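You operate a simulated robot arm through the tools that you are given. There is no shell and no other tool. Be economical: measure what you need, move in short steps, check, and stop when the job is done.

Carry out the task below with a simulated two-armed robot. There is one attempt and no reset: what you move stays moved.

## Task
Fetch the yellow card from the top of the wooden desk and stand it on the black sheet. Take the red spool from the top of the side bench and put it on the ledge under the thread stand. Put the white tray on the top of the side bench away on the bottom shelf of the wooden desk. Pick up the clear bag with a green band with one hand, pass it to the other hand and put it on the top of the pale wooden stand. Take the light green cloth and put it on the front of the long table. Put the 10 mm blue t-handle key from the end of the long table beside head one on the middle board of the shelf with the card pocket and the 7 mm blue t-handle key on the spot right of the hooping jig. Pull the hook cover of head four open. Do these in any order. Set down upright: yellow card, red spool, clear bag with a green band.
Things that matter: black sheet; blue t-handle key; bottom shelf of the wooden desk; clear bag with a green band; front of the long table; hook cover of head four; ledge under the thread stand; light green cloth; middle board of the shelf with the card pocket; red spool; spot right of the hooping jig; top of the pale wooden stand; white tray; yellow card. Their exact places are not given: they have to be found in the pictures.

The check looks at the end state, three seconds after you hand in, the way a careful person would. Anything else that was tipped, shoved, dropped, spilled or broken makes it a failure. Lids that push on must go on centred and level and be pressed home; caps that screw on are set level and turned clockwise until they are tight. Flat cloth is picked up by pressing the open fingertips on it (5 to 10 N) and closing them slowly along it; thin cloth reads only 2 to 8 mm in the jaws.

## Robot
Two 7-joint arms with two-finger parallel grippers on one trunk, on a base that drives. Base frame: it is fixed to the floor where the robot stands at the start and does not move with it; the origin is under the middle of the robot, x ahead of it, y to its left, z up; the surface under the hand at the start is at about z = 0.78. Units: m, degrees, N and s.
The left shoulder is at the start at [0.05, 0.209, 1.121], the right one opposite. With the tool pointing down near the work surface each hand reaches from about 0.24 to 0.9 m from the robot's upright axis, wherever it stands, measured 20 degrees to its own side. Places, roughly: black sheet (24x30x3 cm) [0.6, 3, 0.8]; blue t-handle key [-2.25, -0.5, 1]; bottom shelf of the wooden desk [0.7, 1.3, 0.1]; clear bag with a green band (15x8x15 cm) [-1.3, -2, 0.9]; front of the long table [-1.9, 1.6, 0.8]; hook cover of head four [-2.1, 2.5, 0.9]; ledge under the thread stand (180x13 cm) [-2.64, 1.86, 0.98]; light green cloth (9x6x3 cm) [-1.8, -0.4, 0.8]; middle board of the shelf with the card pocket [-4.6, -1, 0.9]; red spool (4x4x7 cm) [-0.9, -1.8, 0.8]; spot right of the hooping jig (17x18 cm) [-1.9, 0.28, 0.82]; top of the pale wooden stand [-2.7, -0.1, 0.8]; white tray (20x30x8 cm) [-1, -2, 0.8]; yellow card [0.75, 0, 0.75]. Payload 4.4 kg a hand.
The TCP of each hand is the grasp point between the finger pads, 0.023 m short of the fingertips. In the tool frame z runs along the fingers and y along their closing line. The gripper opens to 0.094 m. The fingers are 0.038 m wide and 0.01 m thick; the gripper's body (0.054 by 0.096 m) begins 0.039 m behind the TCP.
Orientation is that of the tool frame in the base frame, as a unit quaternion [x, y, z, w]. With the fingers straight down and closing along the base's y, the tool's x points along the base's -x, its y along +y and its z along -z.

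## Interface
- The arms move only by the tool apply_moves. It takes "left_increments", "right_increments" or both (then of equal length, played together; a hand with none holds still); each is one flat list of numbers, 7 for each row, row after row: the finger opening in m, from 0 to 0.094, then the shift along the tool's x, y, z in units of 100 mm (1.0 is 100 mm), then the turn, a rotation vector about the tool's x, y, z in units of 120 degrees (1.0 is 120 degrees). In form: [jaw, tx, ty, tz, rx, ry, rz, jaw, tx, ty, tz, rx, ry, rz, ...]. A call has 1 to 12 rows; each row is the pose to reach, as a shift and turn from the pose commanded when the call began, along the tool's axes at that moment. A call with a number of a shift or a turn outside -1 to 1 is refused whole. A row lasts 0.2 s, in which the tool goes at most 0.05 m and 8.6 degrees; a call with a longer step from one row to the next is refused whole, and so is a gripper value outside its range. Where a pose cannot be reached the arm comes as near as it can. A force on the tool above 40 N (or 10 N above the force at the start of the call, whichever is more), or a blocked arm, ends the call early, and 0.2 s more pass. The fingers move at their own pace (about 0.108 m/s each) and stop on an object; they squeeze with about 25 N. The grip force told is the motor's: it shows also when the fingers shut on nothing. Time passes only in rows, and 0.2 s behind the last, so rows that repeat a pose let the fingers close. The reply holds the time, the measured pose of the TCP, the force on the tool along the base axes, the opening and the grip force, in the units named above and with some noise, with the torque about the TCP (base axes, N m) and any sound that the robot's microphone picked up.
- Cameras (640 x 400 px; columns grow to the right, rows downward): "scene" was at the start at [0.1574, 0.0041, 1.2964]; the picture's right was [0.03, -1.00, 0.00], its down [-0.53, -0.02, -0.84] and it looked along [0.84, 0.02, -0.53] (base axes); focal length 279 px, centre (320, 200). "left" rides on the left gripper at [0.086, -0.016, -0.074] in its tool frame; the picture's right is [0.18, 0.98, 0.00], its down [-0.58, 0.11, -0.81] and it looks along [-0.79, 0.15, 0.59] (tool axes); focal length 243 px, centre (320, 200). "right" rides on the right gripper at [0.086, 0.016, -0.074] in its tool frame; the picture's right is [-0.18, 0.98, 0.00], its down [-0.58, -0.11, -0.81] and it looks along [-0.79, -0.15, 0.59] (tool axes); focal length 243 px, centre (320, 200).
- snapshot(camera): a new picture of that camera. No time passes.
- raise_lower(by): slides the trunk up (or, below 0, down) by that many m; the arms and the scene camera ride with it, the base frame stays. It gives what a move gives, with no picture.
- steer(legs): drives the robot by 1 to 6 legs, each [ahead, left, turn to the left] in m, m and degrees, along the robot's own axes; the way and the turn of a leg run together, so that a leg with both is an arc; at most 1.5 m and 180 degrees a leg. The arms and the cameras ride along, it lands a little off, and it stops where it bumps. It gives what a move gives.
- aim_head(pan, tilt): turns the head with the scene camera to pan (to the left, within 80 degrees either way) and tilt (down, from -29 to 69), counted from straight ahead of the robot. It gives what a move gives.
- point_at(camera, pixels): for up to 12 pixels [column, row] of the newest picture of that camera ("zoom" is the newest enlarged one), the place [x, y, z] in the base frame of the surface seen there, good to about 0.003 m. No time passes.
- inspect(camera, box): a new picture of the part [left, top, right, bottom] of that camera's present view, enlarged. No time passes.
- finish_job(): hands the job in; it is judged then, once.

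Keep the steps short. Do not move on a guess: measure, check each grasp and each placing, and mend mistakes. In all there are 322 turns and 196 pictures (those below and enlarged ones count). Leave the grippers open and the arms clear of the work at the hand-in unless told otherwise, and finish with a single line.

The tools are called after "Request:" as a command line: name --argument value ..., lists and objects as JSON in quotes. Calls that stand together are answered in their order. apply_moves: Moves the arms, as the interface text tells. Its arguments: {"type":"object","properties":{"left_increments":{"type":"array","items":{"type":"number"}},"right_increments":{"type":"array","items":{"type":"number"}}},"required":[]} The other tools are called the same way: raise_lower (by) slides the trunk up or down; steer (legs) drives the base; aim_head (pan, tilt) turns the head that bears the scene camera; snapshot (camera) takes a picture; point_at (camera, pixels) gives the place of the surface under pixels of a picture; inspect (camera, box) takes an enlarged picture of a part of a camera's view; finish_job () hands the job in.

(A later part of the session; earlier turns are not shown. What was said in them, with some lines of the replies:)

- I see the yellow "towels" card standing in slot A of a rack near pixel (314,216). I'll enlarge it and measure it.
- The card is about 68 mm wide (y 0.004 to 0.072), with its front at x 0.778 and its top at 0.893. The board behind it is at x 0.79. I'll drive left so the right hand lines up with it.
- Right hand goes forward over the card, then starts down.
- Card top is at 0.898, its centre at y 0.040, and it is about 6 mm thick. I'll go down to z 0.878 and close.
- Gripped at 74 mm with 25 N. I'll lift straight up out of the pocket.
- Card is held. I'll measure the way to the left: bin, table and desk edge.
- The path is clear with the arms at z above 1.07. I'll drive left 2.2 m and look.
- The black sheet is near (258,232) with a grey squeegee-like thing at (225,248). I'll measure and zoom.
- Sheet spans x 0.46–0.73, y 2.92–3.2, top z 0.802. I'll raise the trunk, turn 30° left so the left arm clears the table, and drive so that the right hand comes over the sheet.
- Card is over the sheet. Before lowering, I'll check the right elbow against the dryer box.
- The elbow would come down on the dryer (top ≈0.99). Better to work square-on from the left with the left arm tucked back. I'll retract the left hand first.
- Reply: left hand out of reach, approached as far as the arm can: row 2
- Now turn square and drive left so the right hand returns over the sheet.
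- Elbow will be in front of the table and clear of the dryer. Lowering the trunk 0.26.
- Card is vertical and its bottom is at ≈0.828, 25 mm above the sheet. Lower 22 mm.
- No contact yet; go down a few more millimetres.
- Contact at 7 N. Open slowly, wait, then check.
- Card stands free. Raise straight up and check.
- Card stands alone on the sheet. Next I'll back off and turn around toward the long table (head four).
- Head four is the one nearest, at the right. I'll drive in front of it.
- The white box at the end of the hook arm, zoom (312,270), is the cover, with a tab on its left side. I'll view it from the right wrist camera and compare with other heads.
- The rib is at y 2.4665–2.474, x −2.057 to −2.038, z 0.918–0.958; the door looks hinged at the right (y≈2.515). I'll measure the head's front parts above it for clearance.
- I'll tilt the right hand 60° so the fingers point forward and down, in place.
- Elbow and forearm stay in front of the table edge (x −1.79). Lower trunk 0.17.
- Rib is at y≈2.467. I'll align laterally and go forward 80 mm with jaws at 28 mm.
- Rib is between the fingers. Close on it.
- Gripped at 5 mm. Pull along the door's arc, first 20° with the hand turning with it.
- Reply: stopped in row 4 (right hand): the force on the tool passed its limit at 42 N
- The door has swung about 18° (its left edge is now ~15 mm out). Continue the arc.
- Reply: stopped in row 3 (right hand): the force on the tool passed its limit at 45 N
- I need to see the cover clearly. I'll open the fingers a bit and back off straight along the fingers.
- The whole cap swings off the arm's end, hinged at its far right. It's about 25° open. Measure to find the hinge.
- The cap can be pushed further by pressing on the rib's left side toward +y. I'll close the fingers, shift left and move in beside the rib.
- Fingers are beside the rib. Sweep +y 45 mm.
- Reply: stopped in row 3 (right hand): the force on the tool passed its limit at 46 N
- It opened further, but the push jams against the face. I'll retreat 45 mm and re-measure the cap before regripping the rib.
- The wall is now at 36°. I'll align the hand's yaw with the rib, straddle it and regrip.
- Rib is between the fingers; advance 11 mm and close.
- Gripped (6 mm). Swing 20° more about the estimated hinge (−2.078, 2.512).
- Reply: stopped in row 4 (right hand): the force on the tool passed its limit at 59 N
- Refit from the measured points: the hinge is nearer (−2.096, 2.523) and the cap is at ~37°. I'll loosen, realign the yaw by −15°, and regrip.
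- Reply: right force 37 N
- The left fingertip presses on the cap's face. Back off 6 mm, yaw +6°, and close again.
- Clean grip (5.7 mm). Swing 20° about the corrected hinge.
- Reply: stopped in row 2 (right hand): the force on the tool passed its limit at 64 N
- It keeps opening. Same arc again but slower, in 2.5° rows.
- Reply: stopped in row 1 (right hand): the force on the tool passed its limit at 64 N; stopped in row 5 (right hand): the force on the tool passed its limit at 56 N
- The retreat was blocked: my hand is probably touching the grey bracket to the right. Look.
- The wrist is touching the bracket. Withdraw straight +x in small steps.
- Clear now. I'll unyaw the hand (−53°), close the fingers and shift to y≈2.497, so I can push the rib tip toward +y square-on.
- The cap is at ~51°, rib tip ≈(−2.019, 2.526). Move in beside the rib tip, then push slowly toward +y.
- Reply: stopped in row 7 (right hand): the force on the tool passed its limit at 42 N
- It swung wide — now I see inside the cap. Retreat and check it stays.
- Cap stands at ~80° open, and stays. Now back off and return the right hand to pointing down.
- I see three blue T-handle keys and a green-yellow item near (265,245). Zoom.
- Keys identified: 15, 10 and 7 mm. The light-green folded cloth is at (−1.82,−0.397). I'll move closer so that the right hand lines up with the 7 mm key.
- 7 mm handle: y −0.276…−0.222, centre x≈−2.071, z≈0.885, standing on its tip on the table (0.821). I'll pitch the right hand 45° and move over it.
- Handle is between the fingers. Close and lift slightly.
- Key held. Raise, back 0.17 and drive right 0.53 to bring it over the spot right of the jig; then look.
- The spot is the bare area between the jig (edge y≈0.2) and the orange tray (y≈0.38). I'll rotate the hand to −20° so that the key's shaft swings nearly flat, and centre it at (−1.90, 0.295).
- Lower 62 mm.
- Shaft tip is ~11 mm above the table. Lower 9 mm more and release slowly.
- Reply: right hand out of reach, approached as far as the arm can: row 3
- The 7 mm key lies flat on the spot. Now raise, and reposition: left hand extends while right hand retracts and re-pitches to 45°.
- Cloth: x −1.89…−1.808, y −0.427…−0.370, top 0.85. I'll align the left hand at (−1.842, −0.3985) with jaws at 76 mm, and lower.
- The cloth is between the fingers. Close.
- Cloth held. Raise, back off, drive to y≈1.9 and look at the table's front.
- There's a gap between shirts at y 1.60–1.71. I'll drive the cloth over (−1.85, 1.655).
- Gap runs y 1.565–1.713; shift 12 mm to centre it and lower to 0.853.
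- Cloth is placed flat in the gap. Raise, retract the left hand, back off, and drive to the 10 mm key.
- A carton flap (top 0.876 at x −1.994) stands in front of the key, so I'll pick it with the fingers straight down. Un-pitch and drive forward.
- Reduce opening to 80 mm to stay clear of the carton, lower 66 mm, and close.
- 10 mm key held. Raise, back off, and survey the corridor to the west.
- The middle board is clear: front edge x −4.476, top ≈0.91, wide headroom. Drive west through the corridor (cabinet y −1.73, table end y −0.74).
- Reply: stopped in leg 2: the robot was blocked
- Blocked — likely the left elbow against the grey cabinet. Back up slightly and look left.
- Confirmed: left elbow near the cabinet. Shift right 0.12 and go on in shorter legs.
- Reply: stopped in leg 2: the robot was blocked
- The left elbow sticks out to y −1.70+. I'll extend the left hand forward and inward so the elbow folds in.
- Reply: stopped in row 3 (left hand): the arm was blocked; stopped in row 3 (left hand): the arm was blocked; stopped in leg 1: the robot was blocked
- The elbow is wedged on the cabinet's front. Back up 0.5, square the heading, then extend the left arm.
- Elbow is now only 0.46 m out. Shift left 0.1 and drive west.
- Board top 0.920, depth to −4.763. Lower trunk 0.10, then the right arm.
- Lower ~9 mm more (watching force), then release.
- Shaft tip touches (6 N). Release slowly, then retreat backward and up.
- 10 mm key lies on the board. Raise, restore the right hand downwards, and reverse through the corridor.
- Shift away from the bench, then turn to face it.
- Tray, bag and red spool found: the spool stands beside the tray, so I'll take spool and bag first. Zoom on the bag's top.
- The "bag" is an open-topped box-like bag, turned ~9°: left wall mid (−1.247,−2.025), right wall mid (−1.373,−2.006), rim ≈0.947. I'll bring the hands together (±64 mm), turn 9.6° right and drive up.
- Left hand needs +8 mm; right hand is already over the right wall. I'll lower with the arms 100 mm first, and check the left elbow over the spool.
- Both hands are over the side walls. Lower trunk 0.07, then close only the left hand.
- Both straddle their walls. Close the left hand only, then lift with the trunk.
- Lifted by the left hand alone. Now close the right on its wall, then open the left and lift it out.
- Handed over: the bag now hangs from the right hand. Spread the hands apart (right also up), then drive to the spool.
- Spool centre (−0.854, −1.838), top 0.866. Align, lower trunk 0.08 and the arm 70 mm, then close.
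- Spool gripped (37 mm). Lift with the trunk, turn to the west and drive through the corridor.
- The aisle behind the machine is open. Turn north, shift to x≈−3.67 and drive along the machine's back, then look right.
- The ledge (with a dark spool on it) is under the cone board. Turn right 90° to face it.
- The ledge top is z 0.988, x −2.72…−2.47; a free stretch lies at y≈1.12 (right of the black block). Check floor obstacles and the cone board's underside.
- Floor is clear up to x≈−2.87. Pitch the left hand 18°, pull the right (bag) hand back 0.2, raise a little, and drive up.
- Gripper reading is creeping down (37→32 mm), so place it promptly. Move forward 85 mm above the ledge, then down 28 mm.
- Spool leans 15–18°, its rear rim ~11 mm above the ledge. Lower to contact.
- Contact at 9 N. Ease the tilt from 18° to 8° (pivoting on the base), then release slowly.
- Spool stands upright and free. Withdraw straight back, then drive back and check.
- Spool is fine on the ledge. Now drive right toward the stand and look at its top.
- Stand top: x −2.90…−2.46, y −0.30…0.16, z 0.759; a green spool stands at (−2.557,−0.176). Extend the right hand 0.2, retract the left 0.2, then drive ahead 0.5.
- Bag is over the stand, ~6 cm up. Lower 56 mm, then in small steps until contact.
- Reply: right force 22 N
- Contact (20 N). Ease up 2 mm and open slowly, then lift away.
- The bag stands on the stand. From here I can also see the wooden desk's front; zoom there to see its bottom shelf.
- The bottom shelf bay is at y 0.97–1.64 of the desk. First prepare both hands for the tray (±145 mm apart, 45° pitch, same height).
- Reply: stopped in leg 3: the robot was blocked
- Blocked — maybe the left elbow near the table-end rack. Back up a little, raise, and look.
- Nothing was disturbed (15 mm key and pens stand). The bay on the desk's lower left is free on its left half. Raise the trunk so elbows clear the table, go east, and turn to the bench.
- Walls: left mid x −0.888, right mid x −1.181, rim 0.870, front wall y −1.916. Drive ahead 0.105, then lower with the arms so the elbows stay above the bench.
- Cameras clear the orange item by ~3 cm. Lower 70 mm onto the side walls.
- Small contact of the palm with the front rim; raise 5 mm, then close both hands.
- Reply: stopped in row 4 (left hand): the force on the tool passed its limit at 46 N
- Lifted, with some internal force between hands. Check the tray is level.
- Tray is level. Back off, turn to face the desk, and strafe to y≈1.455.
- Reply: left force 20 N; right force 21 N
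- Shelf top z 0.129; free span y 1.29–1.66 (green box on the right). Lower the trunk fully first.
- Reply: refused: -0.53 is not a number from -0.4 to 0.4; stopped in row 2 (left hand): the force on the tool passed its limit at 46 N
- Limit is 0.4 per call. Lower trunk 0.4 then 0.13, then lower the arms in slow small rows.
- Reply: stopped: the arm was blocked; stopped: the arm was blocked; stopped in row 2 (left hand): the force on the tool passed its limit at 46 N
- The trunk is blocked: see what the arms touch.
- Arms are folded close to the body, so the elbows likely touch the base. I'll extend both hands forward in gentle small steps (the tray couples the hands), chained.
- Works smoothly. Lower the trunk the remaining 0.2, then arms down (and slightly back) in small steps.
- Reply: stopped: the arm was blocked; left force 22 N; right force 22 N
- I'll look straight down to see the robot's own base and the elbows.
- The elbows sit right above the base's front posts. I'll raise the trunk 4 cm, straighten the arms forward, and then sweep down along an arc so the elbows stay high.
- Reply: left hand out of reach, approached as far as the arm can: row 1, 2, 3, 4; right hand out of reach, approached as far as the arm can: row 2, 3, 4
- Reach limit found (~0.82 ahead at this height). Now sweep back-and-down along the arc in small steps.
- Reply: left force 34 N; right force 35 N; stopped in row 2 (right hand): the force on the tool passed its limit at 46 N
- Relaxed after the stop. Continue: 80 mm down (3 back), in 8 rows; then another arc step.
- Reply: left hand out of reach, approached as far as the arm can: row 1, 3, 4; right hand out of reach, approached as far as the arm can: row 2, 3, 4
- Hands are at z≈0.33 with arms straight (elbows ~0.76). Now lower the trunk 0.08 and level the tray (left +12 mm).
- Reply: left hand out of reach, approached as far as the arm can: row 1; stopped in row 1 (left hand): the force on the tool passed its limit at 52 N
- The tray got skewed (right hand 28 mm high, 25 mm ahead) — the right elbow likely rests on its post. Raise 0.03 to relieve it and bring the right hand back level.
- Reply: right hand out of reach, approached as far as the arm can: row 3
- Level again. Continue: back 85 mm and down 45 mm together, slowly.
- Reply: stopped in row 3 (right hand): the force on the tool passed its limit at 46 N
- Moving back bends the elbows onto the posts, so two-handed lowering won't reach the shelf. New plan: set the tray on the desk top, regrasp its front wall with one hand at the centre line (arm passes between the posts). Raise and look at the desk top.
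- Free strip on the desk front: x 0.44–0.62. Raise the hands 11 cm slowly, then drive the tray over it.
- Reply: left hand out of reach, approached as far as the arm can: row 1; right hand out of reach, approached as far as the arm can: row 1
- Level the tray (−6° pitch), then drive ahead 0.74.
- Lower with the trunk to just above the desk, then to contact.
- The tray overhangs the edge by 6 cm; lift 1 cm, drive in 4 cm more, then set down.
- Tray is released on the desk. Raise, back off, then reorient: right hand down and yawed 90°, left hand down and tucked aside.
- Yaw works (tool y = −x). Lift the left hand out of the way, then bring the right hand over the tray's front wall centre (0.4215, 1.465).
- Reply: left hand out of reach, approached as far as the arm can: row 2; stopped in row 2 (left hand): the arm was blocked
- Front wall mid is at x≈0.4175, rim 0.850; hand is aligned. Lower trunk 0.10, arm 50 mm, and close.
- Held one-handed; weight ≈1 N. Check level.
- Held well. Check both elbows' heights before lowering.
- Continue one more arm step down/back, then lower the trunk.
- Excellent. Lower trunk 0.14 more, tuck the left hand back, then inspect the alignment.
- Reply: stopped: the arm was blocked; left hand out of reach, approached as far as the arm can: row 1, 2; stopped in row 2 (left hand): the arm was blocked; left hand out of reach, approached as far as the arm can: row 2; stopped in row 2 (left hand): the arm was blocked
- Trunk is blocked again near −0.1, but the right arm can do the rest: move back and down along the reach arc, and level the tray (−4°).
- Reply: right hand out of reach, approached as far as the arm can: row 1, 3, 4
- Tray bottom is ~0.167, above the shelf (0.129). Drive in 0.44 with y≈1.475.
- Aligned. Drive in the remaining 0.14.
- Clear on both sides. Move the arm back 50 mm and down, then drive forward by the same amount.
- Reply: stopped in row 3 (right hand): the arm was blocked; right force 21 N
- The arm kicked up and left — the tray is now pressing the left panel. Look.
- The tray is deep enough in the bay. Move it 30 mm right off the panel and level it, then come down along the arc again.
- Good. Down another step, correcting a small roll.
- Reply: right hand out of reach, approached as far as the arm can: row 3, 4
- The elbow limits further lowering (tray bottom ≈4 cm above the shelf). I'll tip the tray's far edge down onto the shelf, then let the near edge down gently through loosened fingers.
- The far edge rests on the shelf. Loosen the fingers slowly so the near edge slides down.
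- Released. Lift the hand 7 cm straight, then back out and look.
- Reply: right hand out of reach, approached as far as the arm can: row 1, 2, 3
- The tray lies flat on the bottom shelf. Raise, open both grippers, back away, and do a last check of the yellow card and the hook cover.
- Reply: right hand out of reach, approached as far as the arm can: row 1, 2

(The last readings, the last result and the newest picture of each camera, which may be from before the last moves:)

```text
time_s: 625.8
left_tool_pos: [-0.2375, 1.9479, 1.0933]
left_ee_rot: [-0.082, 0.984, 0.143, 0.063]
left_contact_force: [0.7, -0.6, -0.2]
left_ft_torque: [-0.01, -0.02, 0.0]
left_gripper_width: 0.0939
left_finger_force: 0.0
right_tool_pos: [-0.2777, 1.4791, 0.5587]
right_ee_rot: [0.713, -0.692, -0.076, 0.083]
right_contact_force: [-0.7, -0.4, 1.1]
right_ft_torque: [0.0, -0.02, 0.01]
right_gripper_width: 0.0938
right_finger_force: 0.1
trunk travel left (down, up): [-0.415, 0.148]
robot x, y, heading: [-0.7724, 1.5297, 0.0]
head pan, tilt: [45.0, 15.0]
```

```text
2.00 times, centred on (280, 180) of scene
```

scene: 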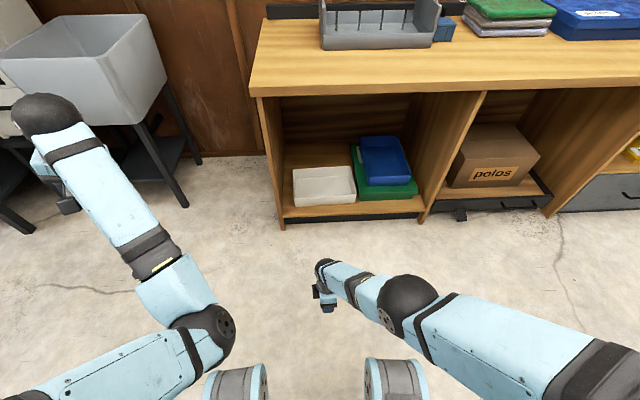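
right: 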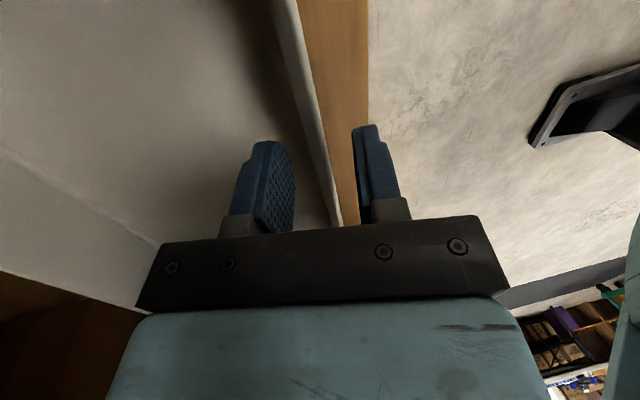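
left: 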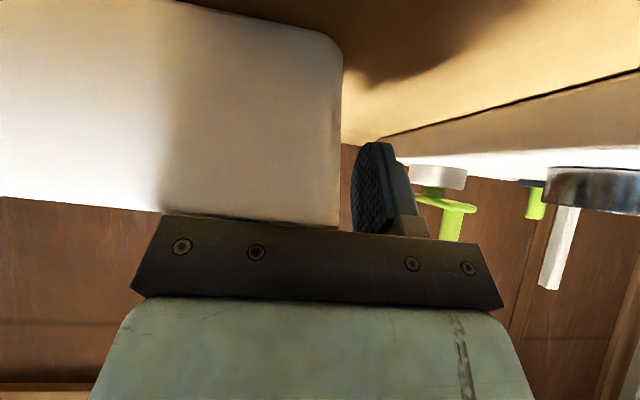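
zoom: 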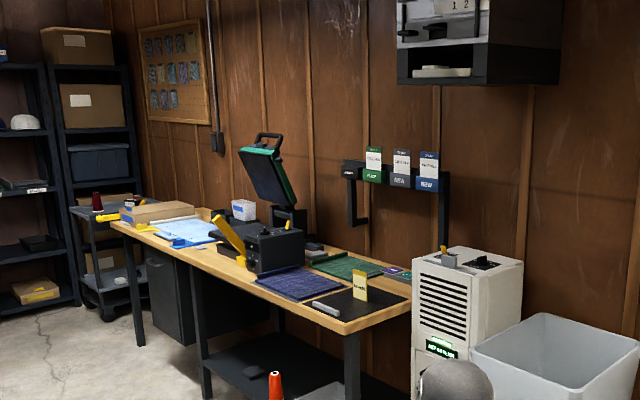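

Card still stands. Turn to glance at the hook cover, cloth and spool.

Request:
steer --legs '[[0.1, 0, 110]]'

Request:
aim_head --pan 45 --tilt 22

Request:
snapshot --camera "scene"

```text
time_s: 630.8
left_tool_pos: [-1.3048, 1.9541, 1.0929]
left_ee_rot: [0.855, -0.494, -0.133, 0.081]
left_contact_force: [0.3, -0.3, 0.1]
left_ft_torque: [0.03, -0.01, 0.01]
left_gripper_width: 0.0943
left_finger_force: 0.0
right_tool_pos: [-0.85, 2.0797, 0.5586]
right_ee_rot: [0.975, 0.191, 0.025, 0.11]
right_contact_force: [-0.3, -0.7, 0.0]
right_ft_torque: [-0.01, 0.0, -0.02]
right_gripper_width: 0.0939
right_finger_force: 0.0
trunk travel left (down, up): [-0.415, 0.148]
robot x, y, heading: [-0.7216, 1.5969, 110.2]
head pan, tilt: [45.0, 15.0]
```

```text
time_s: 631.5
left_tool_pos: [-1.3041, 1.9555, 1.0932]
left_ee_rot: [0.855, -0.494, -0.134, 0.081]
left_contact_force: [-0.5, -0.1, 0.3]
left_ft_torque: [0.01, -0.02, 0.01]
left_gripper_width: 0.0938
left_finger_force: 0.1
right_tool_pos: [-0.8504, 2.0784, 0.5589]
right_ee_rot: [0.975, 0.191, 0.025, 0.112]
right_contact_force: [0.0, -0.1, 0.1]
right_ft_torque: [-0.05, -0.03, -0.04]
right_gripper_width: 0.094
right_finger_force: 0.1
trunk travel left (down, up): [-0.415, 0.148]
robot x, y, heading: [-0.7233, 1.5976, 110.1]
head pan, tilt: [45.0, 22.0]
```

```text
9 pictures are left
```

scene: 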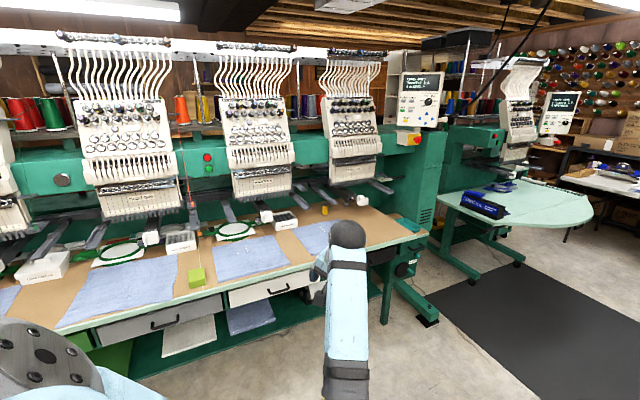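

Request:
inspect --camera "scene" --box '[290, 150, 410, 225]'

```text
5.33 times, centred on (350, 188) of scene
```

zoom: 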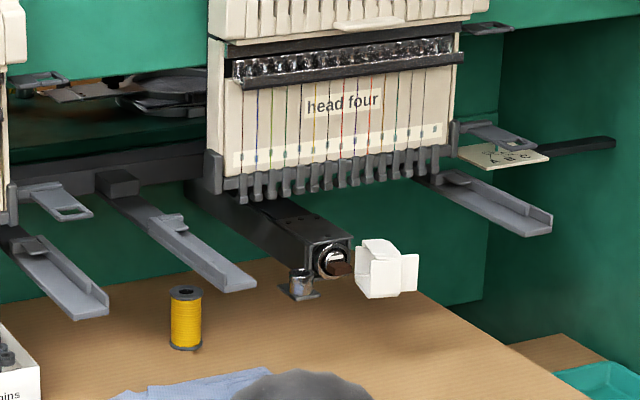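

The hook cover is open, the cloth is in place, the grippers are open and the arms are clear, so I'm handing in.

Request:
finish_job

```text
The job is handed in.
```

I did all seven parts and handed in; the tray's near edge was let down the last few centimetres through loosened fingers, and the hook cover of head four stands about 80° open.
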